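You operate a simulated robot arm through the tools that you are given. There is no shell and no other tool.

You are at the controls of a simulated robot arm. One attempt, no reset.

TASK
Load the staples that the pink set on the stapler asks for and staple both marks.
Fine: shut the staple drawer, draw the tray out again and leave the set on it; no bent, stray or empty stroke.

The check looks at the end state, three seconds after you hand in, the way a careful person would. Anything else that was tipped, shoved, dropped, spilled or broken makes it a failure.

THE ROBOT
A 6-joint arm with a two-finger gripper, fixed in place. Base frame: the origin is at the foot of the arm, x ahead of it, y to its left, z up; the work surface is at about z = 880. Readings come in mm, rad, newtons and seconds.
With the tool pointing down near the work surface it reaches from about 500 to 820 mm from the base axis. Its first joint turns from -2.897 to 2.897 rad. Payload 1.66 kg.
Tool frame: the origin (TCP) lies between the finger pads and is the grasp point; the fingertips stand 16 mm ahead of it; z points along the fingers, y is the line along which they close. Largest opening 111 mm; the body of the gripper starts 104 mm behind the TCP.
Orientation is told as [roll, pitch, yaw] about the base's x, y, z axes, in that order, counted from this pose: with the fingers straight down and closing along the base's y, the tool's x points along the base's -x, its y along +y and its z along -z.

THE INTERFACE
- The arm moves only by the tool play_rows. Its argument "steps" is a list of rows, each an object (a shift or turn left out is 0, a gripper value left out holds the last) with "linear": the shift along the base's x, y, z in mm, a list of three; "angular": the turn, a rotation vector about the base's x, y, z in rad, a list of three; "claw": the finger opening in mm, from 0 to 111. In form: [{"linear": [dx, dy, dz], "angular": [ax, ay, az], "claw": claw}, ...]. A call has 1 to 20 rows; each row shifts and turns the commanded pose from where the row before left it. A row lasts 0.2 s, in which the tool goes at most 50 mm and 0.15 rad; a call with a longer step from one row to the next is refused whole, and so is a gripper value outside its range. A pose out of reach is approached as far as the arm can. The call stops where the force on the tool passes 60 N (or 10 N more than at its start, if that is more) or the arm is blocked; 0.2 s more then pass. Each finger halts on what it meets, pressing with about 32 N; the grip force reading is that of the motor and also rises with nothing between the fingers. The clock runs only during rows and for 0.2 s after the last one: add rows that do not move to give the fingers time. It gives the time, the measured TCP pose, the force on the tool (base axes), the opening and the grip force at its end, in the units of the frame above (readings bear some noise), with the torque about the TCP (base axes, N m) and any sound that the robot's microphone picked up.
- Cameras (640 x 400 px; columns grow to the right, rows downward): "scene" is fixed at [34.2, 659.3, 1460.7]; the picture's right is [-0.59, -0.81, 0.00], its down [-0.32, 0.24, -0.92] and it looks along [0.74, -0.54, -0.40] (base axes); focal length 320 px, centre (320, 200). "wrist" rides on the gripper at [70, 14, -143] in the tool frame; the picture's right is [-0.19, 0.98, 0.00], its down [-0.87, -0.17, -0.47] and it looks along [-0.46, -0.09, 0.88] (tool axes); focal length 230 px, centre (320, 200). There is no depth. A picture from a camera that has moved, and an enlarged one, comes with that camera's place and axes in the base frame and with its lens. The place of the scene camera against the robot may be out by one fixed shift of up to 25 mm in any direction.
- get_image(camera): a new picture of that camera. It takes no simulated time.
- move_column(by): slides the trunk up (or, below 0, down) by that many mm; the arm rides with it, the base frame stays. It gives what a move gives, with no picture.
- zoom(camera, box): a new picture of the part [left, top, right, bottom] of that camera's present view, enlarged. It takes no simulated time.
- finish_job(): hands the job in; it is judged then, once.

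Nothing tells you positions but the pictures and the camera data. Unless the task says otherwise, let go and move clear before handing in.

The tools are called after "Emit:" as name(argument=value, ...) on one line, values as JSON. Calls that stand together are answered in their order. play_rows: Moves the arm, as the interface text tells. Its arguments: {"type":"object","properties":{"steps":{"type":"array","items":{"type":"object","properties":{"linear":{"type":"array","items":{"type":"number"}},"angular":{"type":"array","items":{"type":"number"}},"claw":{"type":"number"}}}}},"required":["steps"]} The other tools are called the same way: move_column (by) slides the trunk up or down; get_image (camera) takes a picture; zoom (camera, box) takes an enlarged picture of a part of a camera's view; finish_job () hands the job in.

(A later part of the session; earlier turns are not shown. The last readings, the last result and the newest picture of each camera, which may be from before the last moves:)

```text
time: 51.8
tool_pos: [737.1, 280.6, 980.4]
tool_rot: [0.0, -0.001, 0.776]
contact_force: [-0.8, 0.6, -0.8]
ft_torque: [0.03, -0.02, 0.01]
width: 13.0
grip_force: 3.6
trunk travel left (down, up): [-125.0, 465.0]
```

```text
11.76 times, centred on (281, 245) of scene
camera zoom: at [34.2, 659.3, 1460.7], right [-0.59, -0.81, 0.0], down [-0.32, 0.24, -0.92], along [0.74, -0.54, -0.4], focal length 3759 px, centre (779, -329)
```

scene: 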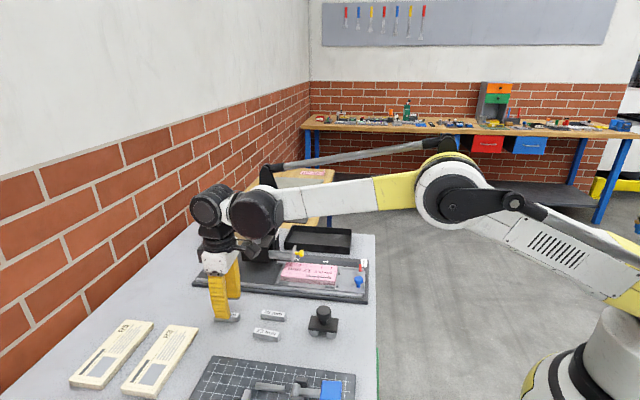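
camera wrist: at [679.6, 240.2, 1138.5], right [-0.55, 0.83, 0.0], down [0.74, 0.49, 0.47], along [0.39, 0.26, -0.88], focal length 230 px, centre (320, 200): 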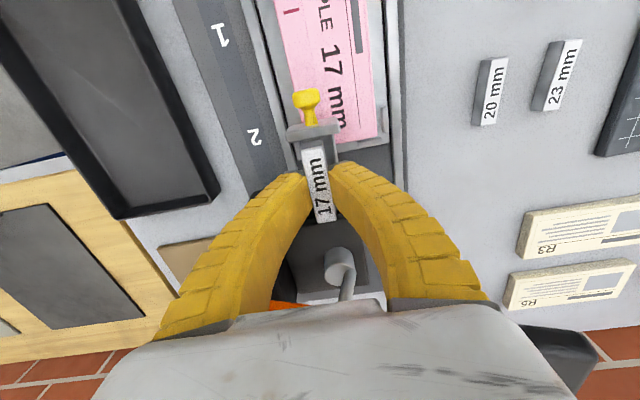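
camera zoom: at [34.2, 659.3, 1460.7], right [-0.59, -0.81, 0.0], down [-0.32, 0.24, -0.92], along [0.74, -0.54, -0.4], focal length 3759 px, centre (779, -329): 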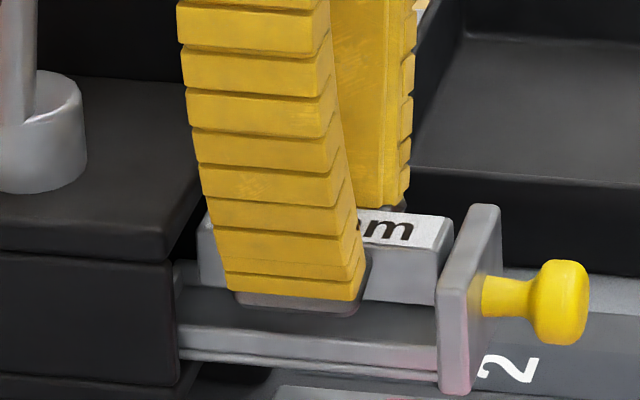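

Emit:
play_rows(steps=[{"linear": [0, 0, -1], "claw": 10}, {"linear": [0, 0, -1.5], "claw": 10}, {"linear": [0, 0, -1], "claw": 10}, {"linear": [0, 0, 0], "claw": 10}])

Emit:
zoom(camera="scene", box=[262, 234, 300, 262])

Emit:
zoom(camera="wrist", box=[280, 130, 360, 230])

```text
time: 52.8
tool_pos: [736.9, 279.2, 976.1]
tool_rot: [0.0, 0.0, 0.776]
contact_force: [0.1, 0.0, 0.4]
ft_torque: [-0.04, 0.0, -0.02]
width: 13.0
grip_force: 3.3
trunk travel left (down, up): [-125.0, 465.0]
```

```text
14.29 times, centred on (281, 248) of scene
camera zoom: at [34.2, 659.3, 1460.7], right [-0.59, -0.81, 0.0], down [-0.32, 0.24, -0.92], along [0.74, -0.54, -0.4], focal length 4564 px, centre (877, -486)
```

zoom: 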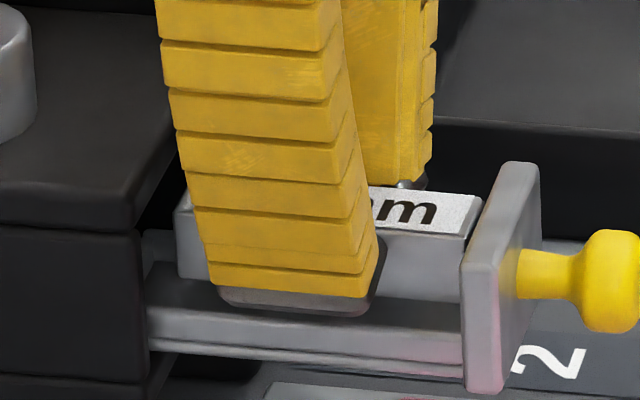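

```text
4.00 times, centred on (320, 180) of wrist
camera zoom: at [679.0, 240.8, 1119.8], right [-0.55, 0.83, 0.0], down [0.74, 0.49, 0.47], along [0.39, 0.26, -0.88], focal length 920 px, centre (320, 280)
```

zoom: 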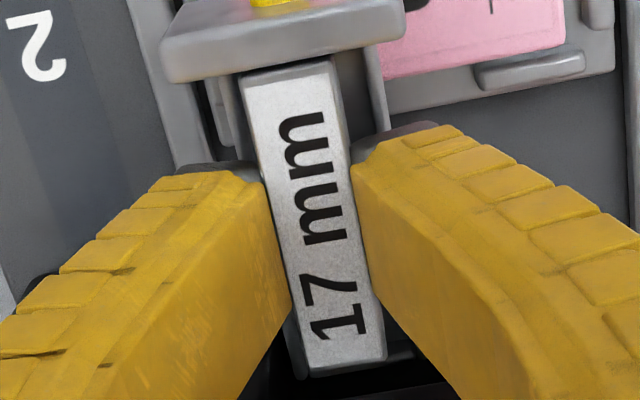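

No contact yet, and by the scene view the stick's bottom is still about 2.5 mm above the channel walls. I'll keep lowering in small steps.

Emit:
play_rows(steps=[{"linear": [0, 0, -1], "claw": 10}, {"linear": [0, 0, -1.5], "claw": 10}, {"linear": [0, 0, -1], "claw": 10}, {"linear": [0, 0, -0.8], "claw": 10}, {"linear": [0, 0, 0], "claw": 10}])

Emit:
zoom(camera="scene", box=[262, 234, 300, 262])

Emit:
zoom(camera="wrist", box=[280, 130, 360, 230])

```text
time: 54.0
tool_pos: [736.8, 280.8, 970.4]
tool_rot: [0.0, -0.001, 0.776]
contact_force: [-0.4, -0.8, 0.3]
ft_torque: [-0.02, 0.01, 0.0]
width: 13.1
grip_force: 3.4
trunk travel left (down, up): [-125.0, 465.0]
```

```text
14.29 times, centred on (281, 248) of scene
camera zoom: at [34.2, 659.3, 1460.7], right [-0.59, -0.81, 0.0], down [-0.32, 0.24, -0.92], along [0.74, -0.54, -0.4], focal length 4564 px, centre (877, -486)
```

zoom: 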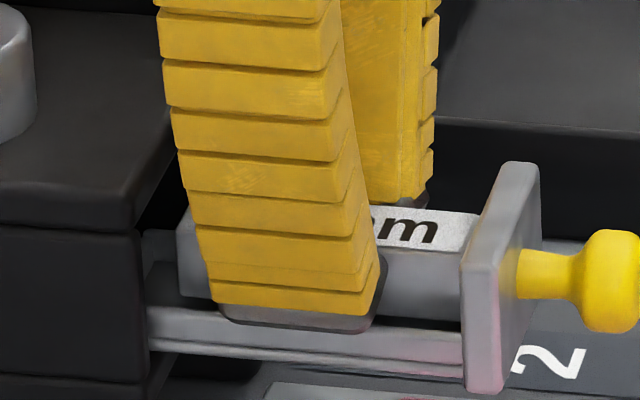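

```text
4.00 times, centred on (320, 180) of wrist
camera zoom: at [679.4, 240.5, 1115.4], right [-0.55, 0.83, 0.0], down [0.74, 0.49, 0.47], along [0.39, 0.26, -0.88], focal length 920 px, centre (320, 280)
```

zoom: 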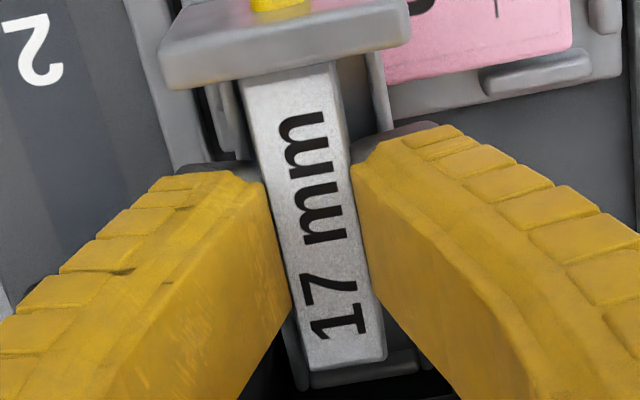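

Emit:
play_rows(steps=[{"linear": [0, 0, -0.8], "claw": 10}, {"linear": [0, 0, -0.7], "claw": 10}, {"linear": [0, 0, 0], "claw": 10}])

Emit:
zoom(camera="scene", box=[262, 234, 300, 262])

```text
time: 54.8
tool_pos: [737.4, 279.8, 970.1]
tool_rot: [-0.001, 0.0, 0.776]
contact_force: [-0.9, -0.5, 0.0]
ft_torque: [0.0, 0.02, 0.0]
width: 13.1
grip_force: 3.5
trunk travel left (down, up): [-125.0, 465.0]
```

```text
14.29 times, centred on (281, 248) of scene
camera zoom: at [34.2, 659.3, 1460.7], right [-0.59, -0.81, 0.0], down [-0.32, 0.24, -0.92], along [0.74, -0.54, -0.4], focal length 4564 px, centre (877, -486)
```

zoom: 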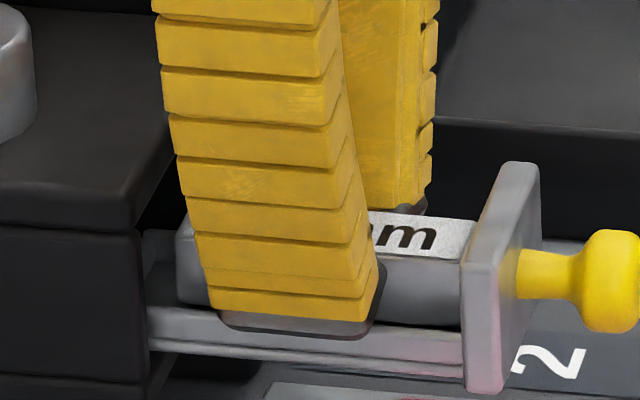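

Emit:
play_rows(steps=[{"linear": [0, 0, -0.7], "claw": 10}, {"linear": [0, 0, -0.7], "claw": 10}, {"linear": [0, 0, 0], "claw": 10}])

Emit:
zoom(camera="scene", box=[262, 234, 300, 262])

```text
time: 55.5
tool_pos: [736.8, 280.1, 968.1]
tool_rot: [0.0, 0.001, 0.776]
contact_force: [0.3, -0.7, -0.1]
ft_torque: [0.03, -0.01, 0.0]
width: 13.1
grip_force: 3.5
trunk travel left (down, up): [-125.0, 465.0]
```

```text
14.29 times, centred on (281, 248) of scene
camera zoom: at [34.2, 659.3, 1460.7], right [-0.59, -0.81, 0.0], down [-0.32, 0.24, -0.92], along [0.74, -0.54, -0.4], focal length 4564 px, centre (877, -486)
```

zoom: 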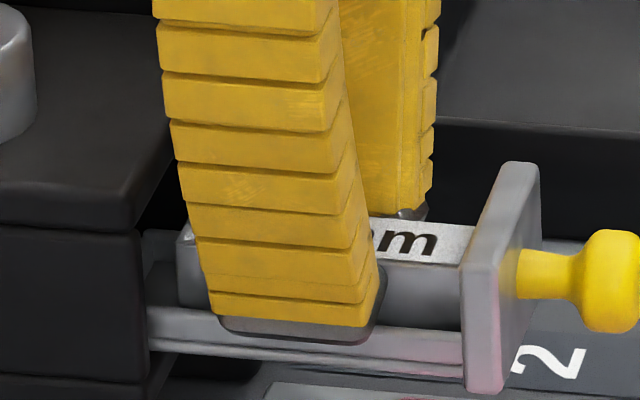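

Emit:
play_rows(steps=[{"linear": [0, 0, -0.7], "claw": 10}, {"linear": [0, 0, -0.7], "claw": 10}, {"linear": [0, 0, 0], "claw": 10}])

Emit:
zoom(camera="scene", box=[262, 234, 300, 262])

Emit:
zoom(camera="wrist", box=[280, 130, 360, 230])

```text
time: 56.4
tool_pos: [738.1, 279.5, 966.5]
tool_rot: [-0.001, 0.0, 0.775]
contact_force: [1.6, -0.1, 3.9]
ft_torque: [-0.06, 0.05, 0.0]
width: 11.4
grip_force: 32.0
trunk travel left (down, up): [-125.0, 465.0]
```

```text
14.29 times, centred on (281, 248) of scene
camera zoom: at [34.2, 659.3, 1460.7], right [-0.59, -0.81, 0.0], down [-0.32, 0.24, -0.92], along [0.74, -0.54, -0.4], focal length 4564 px, centre (877, -486)
```

zoom: 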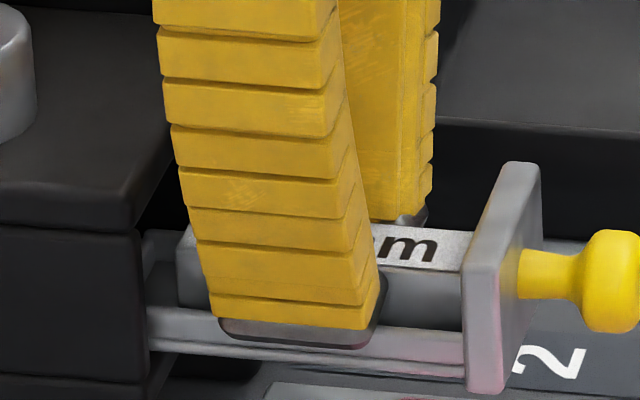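

```text
4.00 times, centred on (320, 180) of wrist
camera zoom: at [679.5, 240.7, 1111.6], right [-0.55, 0.83, 0.0], down [0.74, 0.49, 0.47], along [0.39, 0.26, -0.88], focal length 920 px, centre (320, 280)
```

zoom: 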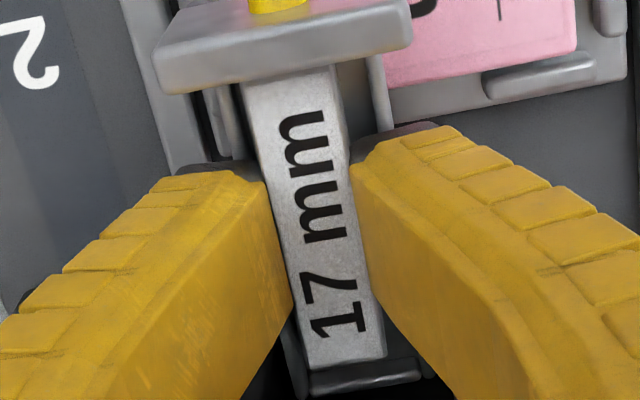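

The stick now rests on the channel floor (same force signature as on the bench). I'll release gently and rise.

Emit:
play_rows(steps=[{"linear": [0, 0, 0], "claw": 16}, {"linear": [0, 0, 0], "claw": 22}, {"linear": [0, 0, 0], "claw": 28}, {"linear": [0, 0, 3], "claw": 30}, {"linear": [0, 0, 8], "claw": 30}, {"linear": [0, 0, 15], "claw": 30}, {"linear": [0, 0, 25], "claw": 30}, {"linear": [0, 0, 0], "claw": 30}])

Emit:
get_image(camera="wrist")

Emit:
zoom(camera="wrist", box=[280, 110, 360, 210])

Emit:
zoom(camera="scene", box=[258, 228, 304, 262])

```text
time: 58.1
tool_pos: [737.5, 279.7, 1018.3]
tool_rot: [0.0, 0.0, 0.777]
contact_force: [-0.7, 0.1, 0.0]
ft_torque: [0.0, 0.0, -0.02]
width: 32.9
grip_force: 1.8
trunk travel left (down, up): [-125.0, 465.0]
```

```text
taken
camera wrist: at [680.1, 240.9, 1163.1], right [-0.55, 0.83, 0.0], down [0.73, 0.49, 0.47], along [0.39, 0.26, -0.88], focal length 230 px, centre (320, 200)
```

wrist: 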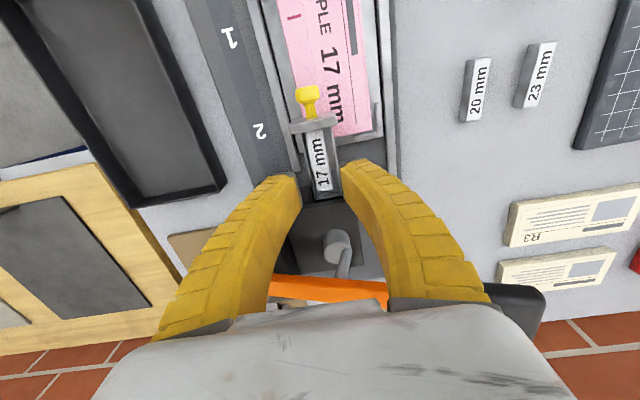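

```text
4.00 times, centred on (320, 160) of wrist
camera zoom: at [680.1, 240.9, 1163.1], right [-0.55, 0.83, 0.0], down [0.73, 0.49, 0.47], along [0.39, 0.26, -0.88], focal length 920 px, centre (320, 360)
```

zoom: 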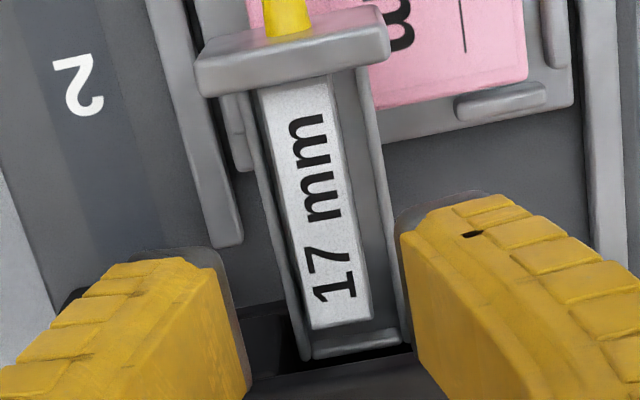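

```text
11.76 times, centred on (281, 245) of scene
camera zoom: at [34.2, 659.3, 1460.7], right [-0.59, -0.81, 0.0], down [-0.32, 0.24, -0.92], along [0.74, -0.54, -0.4], focal length 3759 px, centre (779, -329)
```

zoom: 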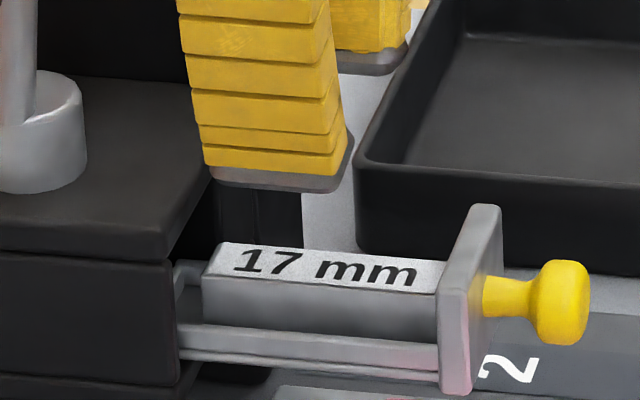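

The 17 mm stick lies flat in the drawer channel. Next I'll close the fingers, go down in front of the knob and push the drawer shut along the tray axis.

Emit:
play_rows(steps=[{"linear": [0, 0, 5], "claw": 30}, {"linear": [-15, -14.5, 0], "claw": 15}, {"linear": [-16, -15.5, 0], "claw": 0}, {"linear": [-16, -15.5, 0], "claw": 0}, {"linear": [-15.6, -15, 0], "claw": 0}, {"linear": [0, 0, 0], "claw": 0}, {"linear": [0, 0, 0], "claw": 0}])

Emit:
get_image(camera="wrist")

Emit:
zoom(camera="scene", box=[240, 200, 340, 275])

```text
time: 59.8
tool_pos: [674.8, 220.3, 1022.8]
tool_rot: [-0.001, 0.002, 0.778]
contact_force: [0.2, -0.5, -0.4]
ft_torque: [0.0, 0.03, 0.0]
width: 0.0
grip_force: 28.5
trunk travel left (down, up): [-125.0, 465.0]
```

```text
taken
camera wrist: at [617.3, 181.0, 1168.2], right [-0.55, 0.83, 0.0], down [0.74, 0.49, 0.47], along [0.39, 0.26, -0.88], focal length 230 px, centre (320, 200)
```

wrist: 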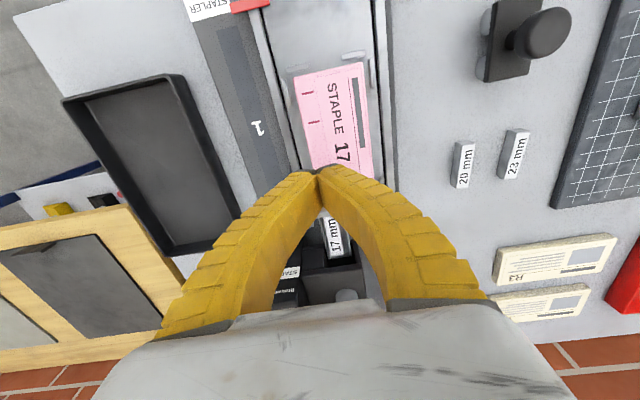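

```text
5.33 times, centred on (290, 238) of scene
camera zoom: at [34.2, 659.3, 1460.7], right [-0.59, -0.81, 0.0], down [-0.32, 0.24, -0.92], along [0.74, -0.54, -0.4], focal length 1704 px, centre (480, 0)
```

zoom: 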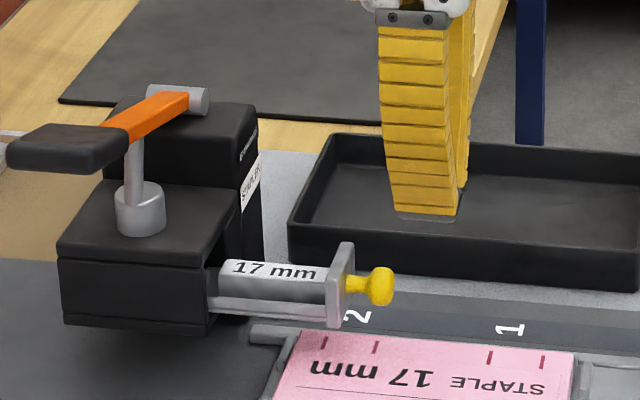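

Emit:
play_rows(steps=[{"linear": [-5, -4.9, 0], "claw": 0}, {"linear": [0, 0, -20], "claw": 0}, {"linear": [0, 0, -20], "claw": 0}, {"linear": [0, 0, -12], "claw": 0}, {"linear": [0, 0, -6], "claw": 0}, {"linear": [0, 0, 0], "claw": 0}])

Emit:
zoom(camera="wrist", box=[230, 120, 430, 260])

Emit:
zoom(camera="scene", box=[240, 215, 340, 290])

```text
time: 61.1
tool_pos: [669.9, 214.3, 965.4]
tool_rot: [0.0, 0.0, 0.777]
contact_force: [-0.3, -0.6, 0.5]
ft_torque: [0.04, 0.01, -0.01]
width: 0.0
grip_force: 28.4
trunk travel left (down, up): [-125.0, 465.0]
```

```text
2.86 times, centred on (330, 190) of wrist
camera zoom: at [612.0, 175.2, 1110.5], right [-0.55, 0.83, 0.0], down [0.73, 0.49, 0.47], along [0.39, 0.26, -0.88], focal length 657 px, centre (291, 229)
```

zoom: 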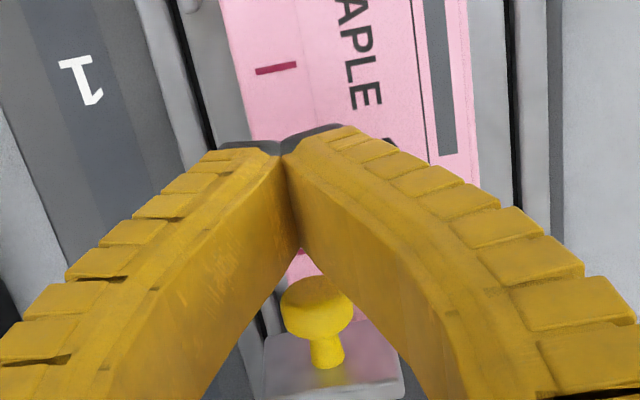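

```text
5.33 times, centred on (290, 252) of scene
camera zoom: at [34.2, 659.3, 1460.7], right [-0.59, -0.81, 0.0], down [-0.32, 0.24, -0.92], along [0.74, -0.54, -0.4], focal length 1704 px, centre (480, -80)
```

zoom: 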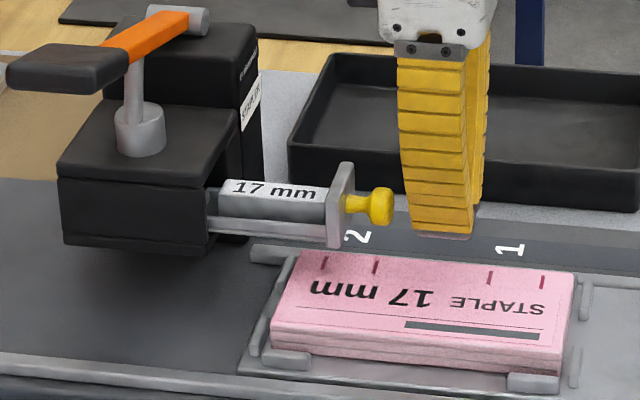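

The closed fingers are lined up behind the knob. I'll push slowly along +e1.

Emit:
play_rows(steps=[{"linear": [1.6, 2.9, 0], "claw": 0}, {"linear": [2.9, 2.8, 0], "claw": 0}, {"linear": [2.9, 2.8, 0], "claw": 0}, {"linear": [3.6, 3.5, 0], "claw": 0}, {"linear": [3.6, 3.5, 0], "claw": 0}, {"linear": [3.6, 3.5, 0], "claw": 0}, {"linear": [3.6, 3.5, 0], "claw": 0}, {"linear": [3.6, 3.5, 0], "claw": 0}, {"linear": [3.6, 3.5, 0], "claw": 0}, {"linear": [3.6, 3.5, 0], "claw": 0}, {"linear": [3.6, 3.5, 0], "claw": 0}, {"linear": [2.1, 2.1, 0], "claw": 0}, {"linear": [0, 0, 0], "claw": 0}])

Emit:
zoom(camera="wrist", box=[230, 120, 430, 300])

Emit:
zoom(camera="scene", box=[240, 215, 340, 290])

```text
time: 64.0
tool_pos: [707.2, 253.1, 964.4]
tool_rot: [0.0, 0.001, 0.777]
contact_force: [0.6, 0.0, 0.0]
ft_torque: [0.0, -0.02, 0.02]
width: 0.0
grip_force: 29.1
trunk travel left (down, up): [-125.0, 465.0]
```

```text
2.22 times, centred on (330, 210) of wrist
camera zoom: at [649.3, 214.3, 1109.6], right [-0.55, 0.83, 0.0], down [0.73, 0.49, 0.47], along [0.39, 0.26, -0.88], focal length 511 px, centre (298, 178)
```

zoom: 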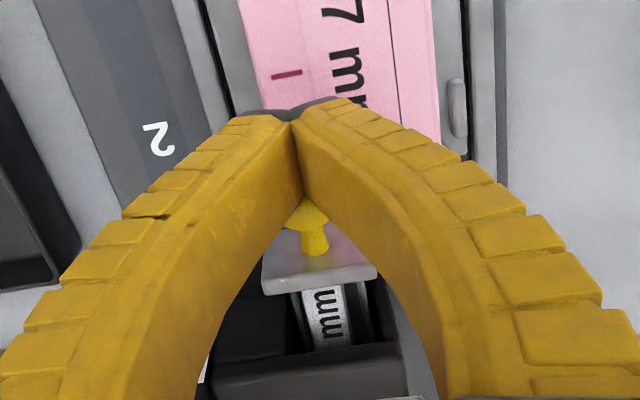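

```text
5.33 times, centred on (290, 252) of scene
camera zoom: at [34.2, 659.3, 1460.7], right [-0.59, -0.81, 0.0], down [-0.32, 0.24, -0.92], along [0.74, -0.54, -0.4], focal length 1704 px, centre (480, -80)
```

zoom: 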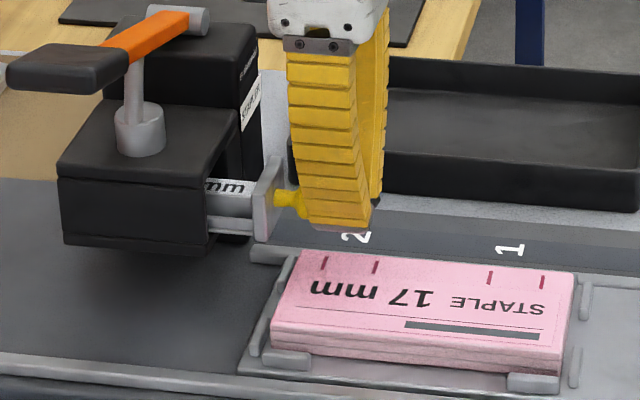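

The drawer is closing with the stick inside. I'll continue with smaller steps until it is firmly shut.

Emit:
play_rows(steps=[{"linear": [2.1, 2.1, 0], "claw": 0}, {"linear": [2.1, 2.1, 0], "claw": 0}, {"linear": [2.1, 2.1, 0], "claw": 0}, {"linear": [2.1, 2.1, 0], "claw": 0}, {"linear": [1.8, 1.8, 0], "claw": 0}, {"linear": [1.4, 1.4, 0], "claw": 0}, {"linear": [0, 0, 0], "claw": 0}])

Emit:
zoom(camera="scene", box=[250, 225, 310, 265])

Emit:
zoom(camera="wrist", box=[230, 120, 430, 300])

```text
time: 65.5
tool_pos: [719.7, 265.8, 964.8]
tool_rot: [0.0, 0.001, 0.778]
contact_force: [0.2, -0.9, -0.2]
ft_torque: [0.02, 0.03, 0.01]
width: 0.1
grip_force: 28.3
trunk travel left (down, up): [-125.0, 465.0]
```

```text
10.00 times, centred on (280, 245) of scene
camera zoom: at [34.2, 659.3, 1460.7], right [-0.59, -0.81, 0.0], down [-0.32, 0.24, -0.92], along [0.74, -0.54, -0.4], focal length 3195 px, centre (720, -250)
```

zoom: 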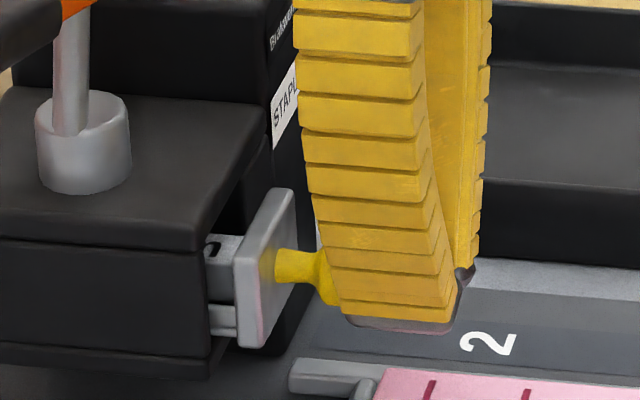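

```text
2.22 times, centred on (330, 210) of wrist
camera zoom: at [661.4, 226.1, 1109.1], right [-0.55, 0.83, 0.0], down [0.74, 0.49, 0.47], along [0.39, 0.26, -0.88], focal length 511 px, centre (298, 178)
```

zoom: 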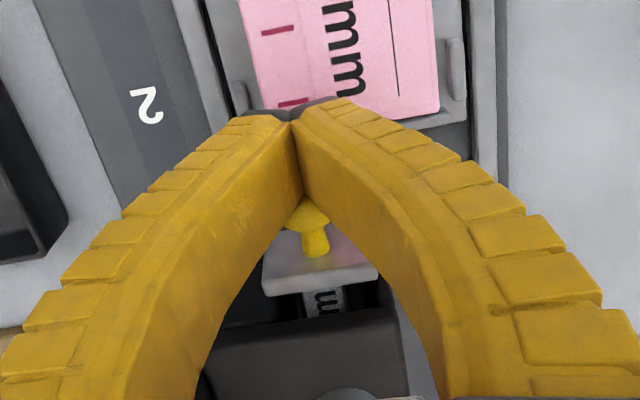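

Emit:
play_rows(steps=[{"linear": [1.4, 1.4, 0], "claw": 0}, {"linear": [1.4, 1.4, 0], "claw": 0}, {"linear": [1.4, 1.4, 0], "claw": 0}, {"linear": [0.7, 0.7, 0], "claw": 0}, {"linear": [0, 0, 0], "claw": 0}])

Emit:
zoom(camera="scene", box=[250, 225, 310, 265])

```text
time: 66.8
tool_pos: [724.3, 268.9, 965.5]
tool_rot: [-0.002, -0.001, 0.777]
contact_force: [-12.8, -11.7, -5.6]
ft_torque: [-0.15, 0.11, 0.05]
width: 6.0
grip_force: 28.6
trunk travel left (down, up): [-125.0, 465.0]
```

```text
10.00 times, centred on (280, 245) of scene
camera zoom: at [34.2, 659.3, 1460.7], right [-0.59, -0.81, 0.0], down [-0.32, 0.24, -0.92], along [0.74, -0.54, -0.4], focal length 3195 px, centre (720, -250)
```

zoom: 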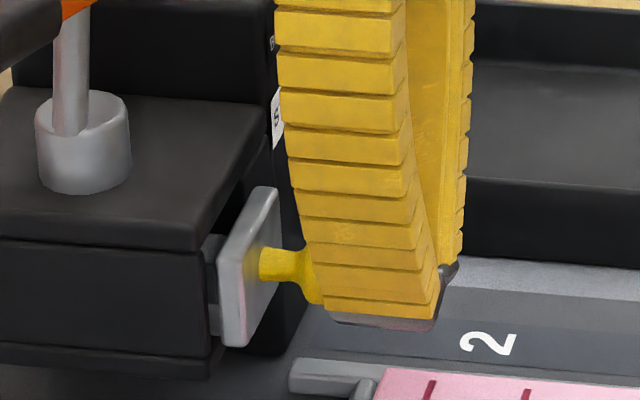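

The push force rose to about 17 N and the knob is wedging between the fingertips. For a clean push I'll back off, open slightly so the fingers straddle the knob, and press on the drawer plate itself.

Emit:
play_rows(steps=[{"linear": [-3.6, -3.5, 0], "claw": 0}, {"linear": [-3.6, -3.5, 0], "claw": 10}, {"linear": [0, 0, 0], "claw": 23}, {"linear": [0, 0, 0], "claw": 23}, {"linear": [0, 0, 0], "claw": 23}])

Emit:
zoom(camera="wrist", box=[230, 120, 430, 300])

Emit:
zoom(camera="scene", box=[250, 225, 310, 265])

```text
time: 68.0
tool_pos: [716.6, 264.1, 964.0]
tool_rot: [-0.002, 0.001, 0.777]
contact_force: [0.5, 0.0, 0.4]
ft_torque: [-0.04, -0.02, -0.01]
width: 25.9
grip_force: 2.3
trunk travel left (down, up): [-125.0, 465.0]
```

```text
2.22 times, centred on (330, 210) of wrist
camera zoom: at [659.4, 223.5, 1109.0], right [-0.55, 0.83, 0.0], down [0.73, 0.49, 0.47], along [0.39, 0.26, -0.88], focal length 511 px, centre (298, 178)
```

zoom: 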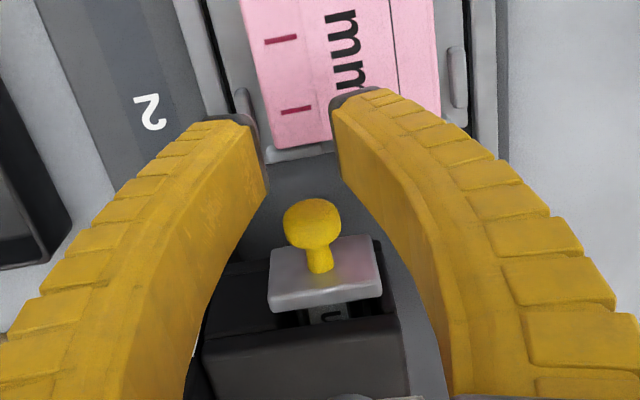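

```text
10.00 times, centred on (280, 245) of scene
camera zoom: at [34.2, 659.3, 1460.7], right [-0.59, -0.81, 0.0], down [-0.32, 0.24, -0.92], along [0.74, -0.54, -0.4], focal length 3195 px, centre (720, -250)
```

zoom: 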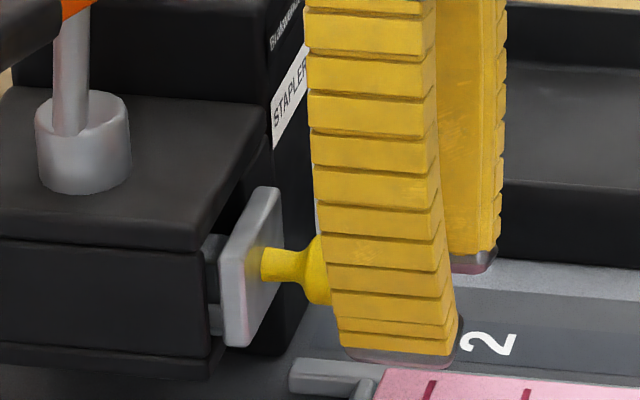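

Emit:
play_rows(steps=[{"linear": [2.5, 2.5, 0], "claw": 23}, {"linear": [2.9, 2.8, 0], "claw": 23}, {"linear": [2.9, 2.8, 0], "claw": 23}, {"linear": [2.9, 2.8, 0], "claw": 23}, {"linear": [2.9, 2.8, 0], "claw": 23}, {"linear": [1.4, 1.4, 0], "claw": 23}, {"linear": [0.7, 0.7, 0], "claw": 23}, {"linear": [0, 0, 0], "claw": 23}])

Emit:
zoom(camera="wrist", box=[230, 120, 430, 300])

Emit:
zoom(camera="scene", box=[250, 225, 310, 265])

```text
time: 69.8
tool_pos: [733.0, 278.0, 964.3]
tool_rot: [0.001, 0.0, 0.777]
contact_force: [0.8, 0.5, -0.2]
ft_torque: [-0.03, 0.01, -0.01]
width: 26.1
grip_force: 1.8
trunk travel left (down, up): [-125.0, 465.0]
```

```text
2.22 times, centred on (330, 210) of wrist
camera zoom: at [675.6, 239.3, 1108.8], right [-0.55, 0.83, 0.0], down [0.73, 0.49, 0.47], along [0.39, 0.26, -0.88], focal length 511 px, centre (298, 178)
```

zoom: 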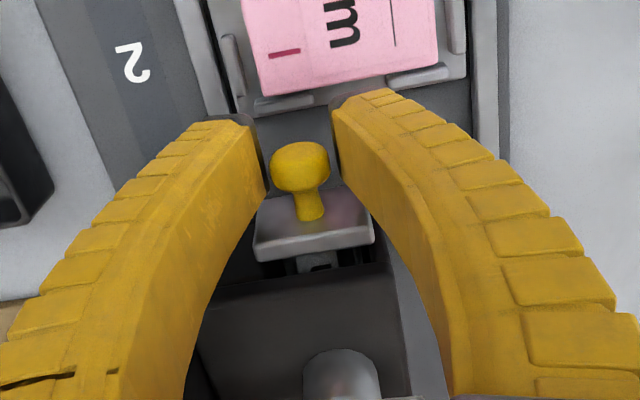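

```text
10.00 times, centred on (280, 245) of scene
camera zoom: at [34.2, 659.3, 1460.7], right [-0.59, -0.81, 0.0], down [-0.32, 0.24, -0.92], along [0.74, -0.54, -0.4], focal length 3195 px, centre (720, -250)
```

zoom: 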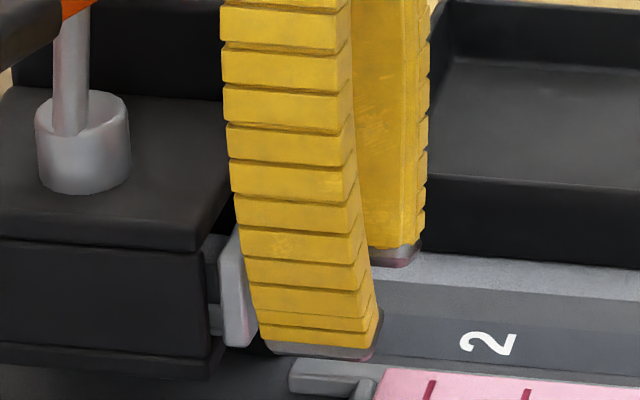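

Emit:
play_rows(steps=[{"linear": [0.7, 0.7, 0], "claw": 23}, {"linear": [0.7, 0.7, 0], "claw": 23}, {"linear": [0.7, 0.7, 0], "claw": 23}, {"linear": [0.7, 0.7, 0], "claw": 23}, {"linear": [0, 0, 0], "claw": 23}])

Emit:
zoom(camera="scene", box=[250, 225, 310, 265])

```text
time: 71.0
tool_pos: [735.9, 280.5, 964.4]
tool_rot: [0.0, 0.0, 0.778]
contact_force: [0.2, 0.8, 0.2]
ft_torque: [-0.02, 0.0, 0.0]
width: 25.9
grip_force: 1.8
trunk travel left (down, up): [-125.0, 465.0]
```

```text
10.00 times, centred on (280, 245) of scene
camera zoom: at [34.2, 659.3, 1460.7], right [-0.59, -0.81, 0.0], down [-0.32, 0.24, -0.92], along [0.74, -0.54, -0.4], focal length 3195 px, centre (720, -250)
```

zoom: 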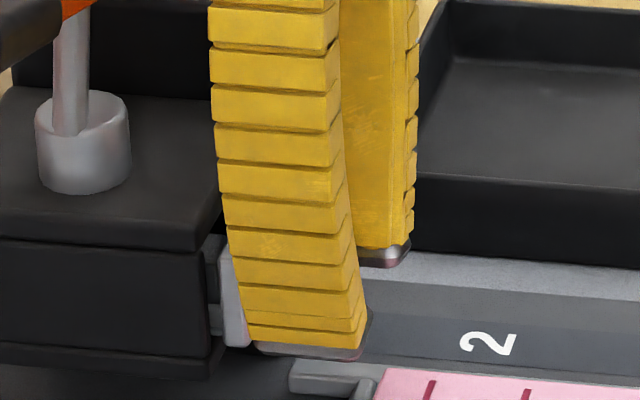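

Emit:
play_rows(steps=[{"linear": [0.7, 0.7, 0], "claw": 23}, {"linear": [0.7, 0.7, 0], "claw": 23}, {"linear": [0.7, 0.7, 0], "claw": 23}, {"linear": [0.7, 0.7, 0], "claw": 23}, {"linear": [0, 0, 0], "claw": 23}])

Emit:
zoom(camera="scene", box=[250, 225, 310, 265])

Emit:
zoom(camera="wrist", box=[230, 120, 430, 300])

```text
time: 72.2
tool_pos: [739.4, 284.7, 965.1]
tool_rot: [0.001, 0.001, 0.778]
contact_force: [-0.6, -0.3, 0.4]
ft_torque: [-0.01, 0.01, 0.0]
width: 25.8
grip_force: 2.2
trunk travel left (down, up): [-125.0, 465.0]
```

```text
10.00 times, centred on (280, 245) of scene
camera zoom: at [34.2, 659.3, 1460.7], right [-0.59, -0.81, 0.0], down [-0.32, 0.24, -0.92], along [0.74, -0.54, -0.4], focal length 3195 px, centre (720, -250)
```

zoom: 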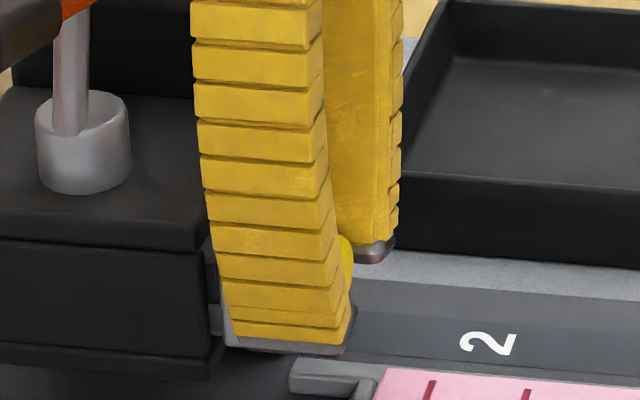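

```text
2.22 times, centred on (330, 210) of wrist
camera zoom: at [681.0, 245.0, 1109.5], right [-0.55, 0.83, 0.0], down [0.73, 0.49, 0.47], along [0.39, 0.26, -0.88], focal length 511 px, centre (298, 178)
```

zoom: 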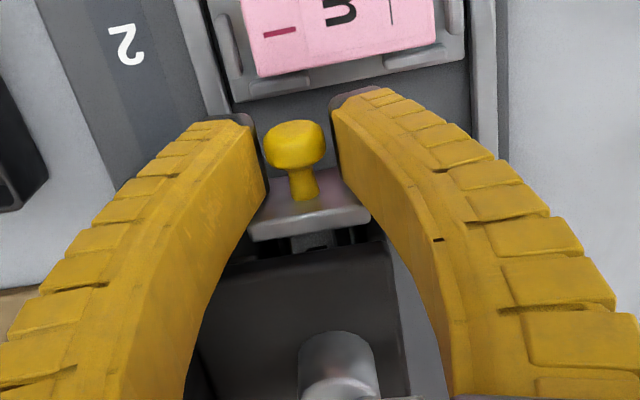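

Emit:
play_rows(steps=[{"linear": [0.7, 0.7, 0], "claw": 23}, {"linear": [0.7, 0.7, 0], "claw": 23}, {"linear": [0.7, 0.7, 0], "claw": 23}, {"linear": [0, 0, 0], "claw": 23}])

Emit:
zoom(camera="scene", box=[250, 225, 310, 265])

```text
time: 73.2
tool_pos: [740.4, 284.0, 965.2]
tool_rot: [0.002, 0.001, 0.773]
contact_force: [-15.1, -17.9, -5.6]
ft_torque: [-0.25, 0.08, 0.43]
width: 25.5
grip_force: 1.9
trunk travel left (down, up): [-125.0, 465.0]
```

```text
10.00 times, centred on (280, 245) of scene
camera zoom: at [34.2, 659.3, 1460.7], right [-0.59, -0.81, 0.0], down [-0.32, 0.24, -0.92], along [0.74, -0.54, -0.4], focal length 3195 px, centre (720, -250)
```

zoom: 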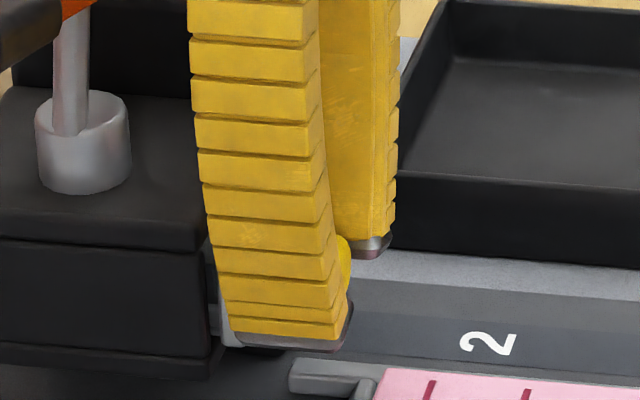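

Emit:
play_rows(steps=[{"linear": [0.6, 0.6, 0], "claw": 23}, {"linear": [0.5, 0.5, 0], "claw": 23}, {"linear": [0, 0, 0], "claw": 23}])

Emit:
play_rows(steps=[{"linear": [-2.5, -2.5, 0], "claw": 23}, {"linear": [-2.5, -2.5, 0], "claw": 25}, {"linear": [-2.5, -2.5, 0], "claw": 28}, {"linear": [0, 0, 10], "claw": 32}, {"linear": [0, 0, 20], "claw": 32}, {"linear": [-5, -5, 30], "claw": 32}, {"linear": [-15, -15, 10], "claw": 32}, {"linear": [0, 0, 0], "claw": 32}])

Emit:
zoom(camera="scene", box=[250, 225, 310, 265])

Emit:
get_image(camera="wrist")

Emit:
zoom(camera="wrist", box=[280, 150, 380, 250])

```text
time: 74.0
tool_pos: [740.7, 284.7, 966.8]
tool_rot: [-0.002, 0.001, 0.776]
contact_force: [-22.3, -30.8, -9.6]
ft_torque: [-0.39, -0.06, 0.56]
width: 23.6
grip_force: 0.4
trunk travel left (down, up): [-125.0, 465.0]
```

```text
time: 75.8
tool_pos: [713.2, 259.6, 1036.4]
tool_rot: [0.001, 0.001, 0.777]
contact_force: [-1.0, -0.5, 0.6]
ft_torque: [0.01, 0.02, 0.0]
width: 34.9
grip_force: 2.0
trunk travel left (down, up): [-125.0, 465.0]
```

```text
10.00 times, centred on (280, 245) of scene
camera zoom: at [34.2, 659.3, 1460.7], right [-0.59, -0.81, 0.0], down [-0.32, 0.24, -0.92], along [0.74, -0.54, -0.4], focal length 3195 px, centre (720, -250)
```

zoom: 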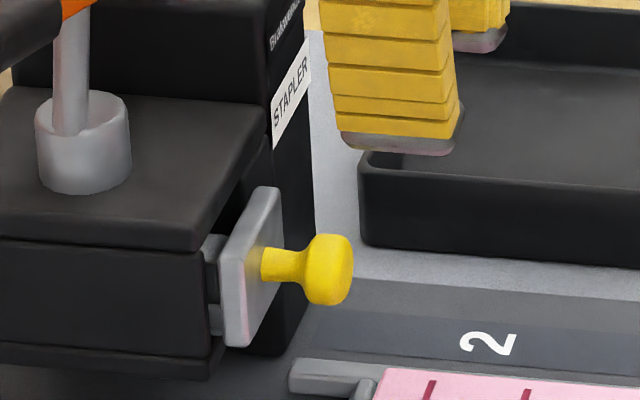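

```text
taken
camera wrist: at [656.4, 221.0, 1180.2], right [-0.55, 0.83, 0.0], down [0.73, 0.49, 0.47], along [0.39, 0.26, -0.88], focal length 230 px, centre (320, 200)
```

wrist: 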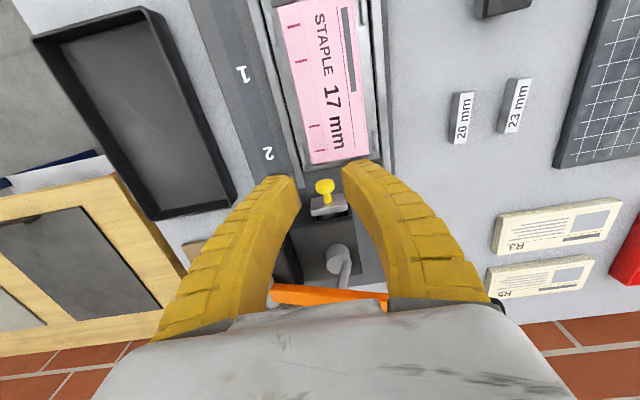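

```text
4.00 times, centred on (330, 200) of wrist
camera zoom: at [656.4, 221.0, 1180.2], right [-0.55, 0.83, 0.0], down [0.73, 0.49, 0.47], along [0.39, 0.26, -0.88], focal length 920 px, centre (280, 200)
```

zoom: 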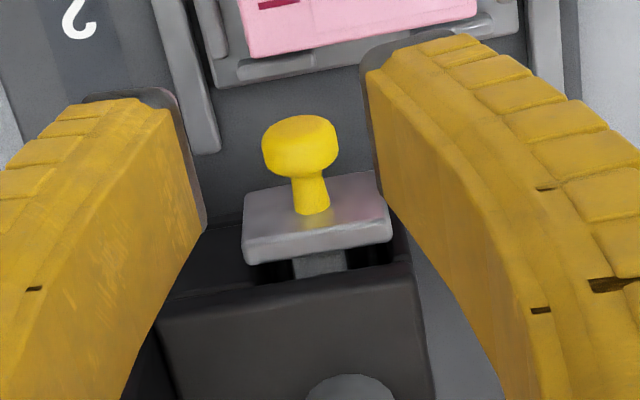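

The drawer is blocked at the end of its travel (38 N, no movement). I'll compare it with the very first picture, using the same zoom box, to be sure it is fully shut.

Emit:
zoom(camera="scene", box=[225, 205, 315, 265])

Emit:
zoom(camera="wrist", box=[310, 195, 350, 225])

```text
6.67 times, centred on (270, 235) of scene
camera zoom: at [34.2, 659.3, 1460.7], right [-0.59, -0.81, 0.0], down [-0.32, 0.24, -0.92], along [0.74, -0.54, -0.4], focal length 2130 px, centre (653, -33)
```

zoom: 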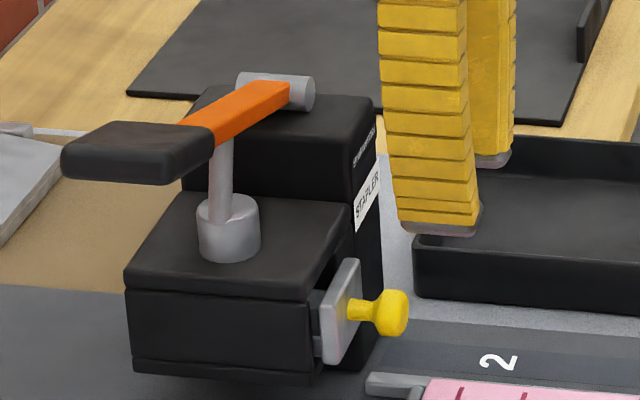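

```text
13.33 times, centred on (330, 210) of wrist
camera zoom: at [656.4, 221.0, 1180.2], right [-0.55, 0.83, 0.0], down [0.73, 0.49, 0.47], along [0.39, 0.26, -0.88], focal length 3068 px, centre (187, 67)
```

zoom: 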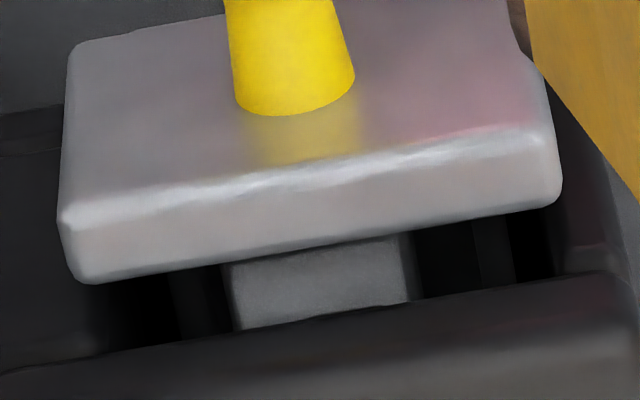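

It is identical to the initial closed position, so the drawer is shut with the stick inside. Geometry: moving the red pointer to "1" (about 107 mm) puts the near mark under the plunger, and to "2" (about 197 mm) the other mark. I'll raise the trunk back for reach at the lever and look at the tray knob.

Emit:
move_column(by=150)

Emit:
play_rows(steps=[{"linear": [-25, -15, -15], "claw": 60}, {"linear": [-30, -18, -20], "claw": 60}, {"linear": [-30, -18, -20], "claw": 60}, {"linear": [-30, -18, -20], "claw": 60}, {"linear": [-25, -15, -20], "claw": 60}, {"linear": [0, 0, 0], "claw": 60}])

Emit:
get_image(camera="wrist")

Emit:
zoom(camera="wrist", box=[200, 40, 400, 200])

```text
time: 77.5
tool_pos: [714.7, 261.2, 1185.5]
tool_rot: [0.0, 0.0, 0.777]
contact_force: [-0.2, 0.9, -0.3]
ft_torque: [0.02, -0.01, -0.02]
width: 34.4
grip_force: 1.6
trunk travel left (down, up): [-275.0, 315.0]
```

```text
time: 78.9
tool_pos: [575.7, 176.5, 1090.7]
tool_rot: [0.001, 0.001, 0.776]
contact_force: [-0.9, 0.8, -0.3]
ft_torque: [-0.01, 0.01, 0.0]
width: 62.0
grip_force: 1.1
trunk travel left (down, up): [-275.0, 315.0]
```

```text
taken
camera wrist: at [517.6, 137.5, 1234.8], right [-0.55, 0.83, 0.0], down [0.74, 0.49, 0.47], along [0.39, 0.26, -0.88], focal length 230 px, centre (320, 200)
```

wrist: 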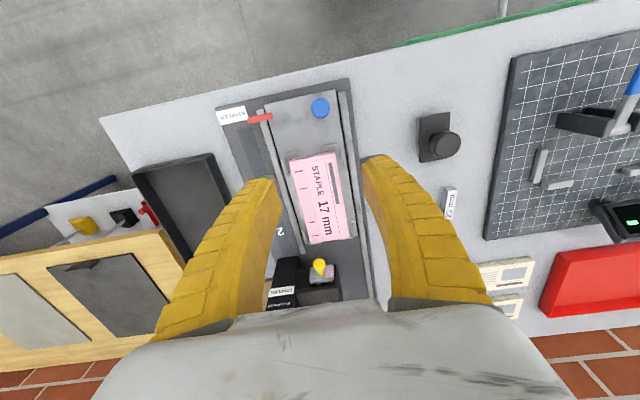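

```text
2.50 times, centred on (300, 120) of wrist
camera zoom: at [517.6, 137.5, 1234.8], right [-0.55, 0.83, 0.0], down [0.74, 0.49, 0.47], along [0.39, 0.26, -0.88], focal length 575 px, centre (370, 400)
```

zoom: 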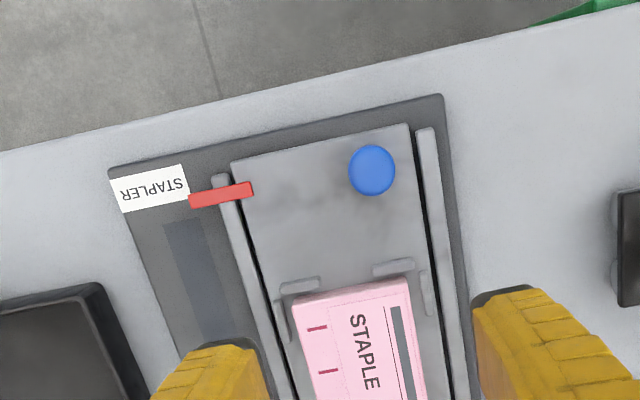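

Emit:
play_rows(steps=[{"linear": [-10, -6, -30], "claw": 50}, {"linear": [-10, -7, -35], "claw": 50}, {"linear": [-10, -7, -35], "claw": 50}, {"linear": [0, 0, -20], "claw": 50}, {"linear": [0, 0, 0], "claw": 50}])

Emit:
get_image(camera="wrist")

Emit:
zoom(camera="scene", box=[310, 220, 400, 310])

```text
time: 80.1
tool_pos: [544.2, 157.0, 970.9]
tool_rot: [0.0, 0.0, 0.777]
contact_force: [-0.5, 0.1, -1.0]
ft_torque: [0.01, 0.0, -0.02]
width: 52.4
grip_force: 1.0
trunk travel left (down, up): [-275.0, 315.0]
```

```text
taken
camera wrist: at [487.0, 117.5, 1115.7], right [-0.55, 0.83, 0.0], down [0.73, 0.49, 0.47], along [0.39, 0.26, -0.88], focal length 230 px, centre (320, 200)
```

wrist: 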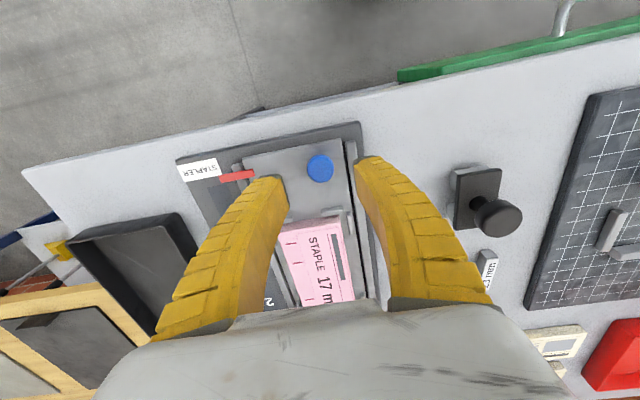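

```text
4.44 times, centred on (355, 265) of scene
camera zoom: at [34.2, 659.3, 1460.7], right [-0.59, -0.81, 0.0], down [-0.32, 0.24, -0.92], along [0.74, -0.54, -0.4], focal length 1420 px, centre (164, -89)
```

zoom: 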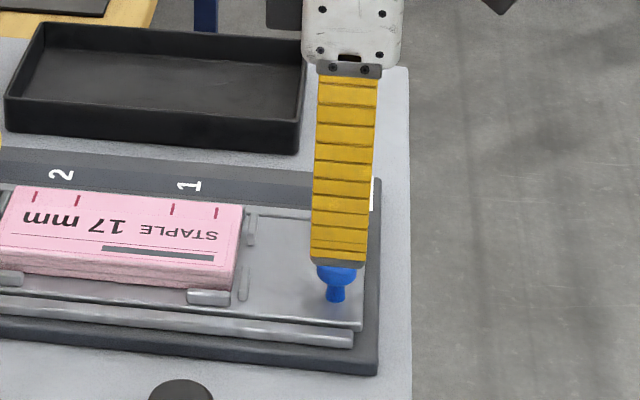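

The blue knob is centred between the fingers. Its cap spans about z 903–921. I'll narrow the opening to stay clear of the rail, descend and grip it.

Emit:
play_rows(steps=[{"linear": [0, 0, -10], "claw": 34}, {"linear": [0, 0, -15], "claw": 34}, {"linear": [0, 0, -15], "claw": 34}, {"linear": [0, 0, -10], "claw": 34}, {"linear": [0, 0, -6], "claw": 34}, {"linear": [0, 0, 0], "claw": 34}])

Emit:
zoom(camera="wrist", box=[230, 110, 410, 250])

Emit:
zoom(camera="scene", box=[310, 230, 390, 310])

```text
time: 81.5
tool_pos: [544.9, 157.7, 915.7]
tool_rot: [0.0, 0.0, 0.779]
contact_force: [-0.6, 1.6, 1.0]
ft_torque: [-0.15, -0.12, 0.04]
width: 32.8
grip_force: 6.0
trunk travel left (down, up): [-275.0, 315.0]
```

```text
2.86 times, centred on (320, 180) of wrist
camera zoom: at [486.7, 117.9, 1060.0], right [-0.55, 0.83, 0.0], down [0.73, 0.49, 0.47], along [0.39, 0.26, -0.88], focal length 657 px, centre (320, 257)
```

zoom: 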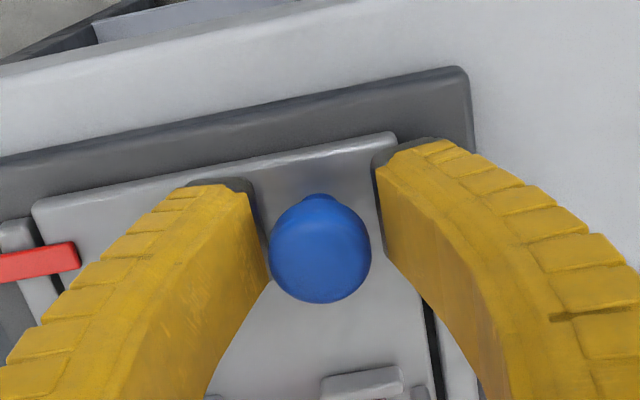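

```text
5.00 times, centred on (350, 270) of scene
camera zoom: at [34.2, 659.3, 1460.7], right [-0.59, -0.81, 0.0], down [-0.32, 0.24, -0.92], along [0.74, -0.54, -0.4], focal length 1598 px, centre (170, -150)
```

zoom: 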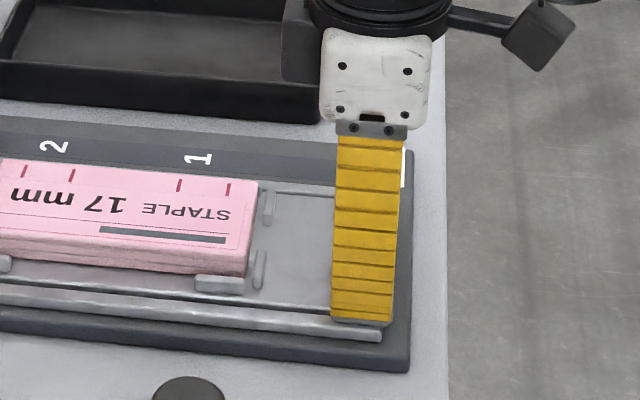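

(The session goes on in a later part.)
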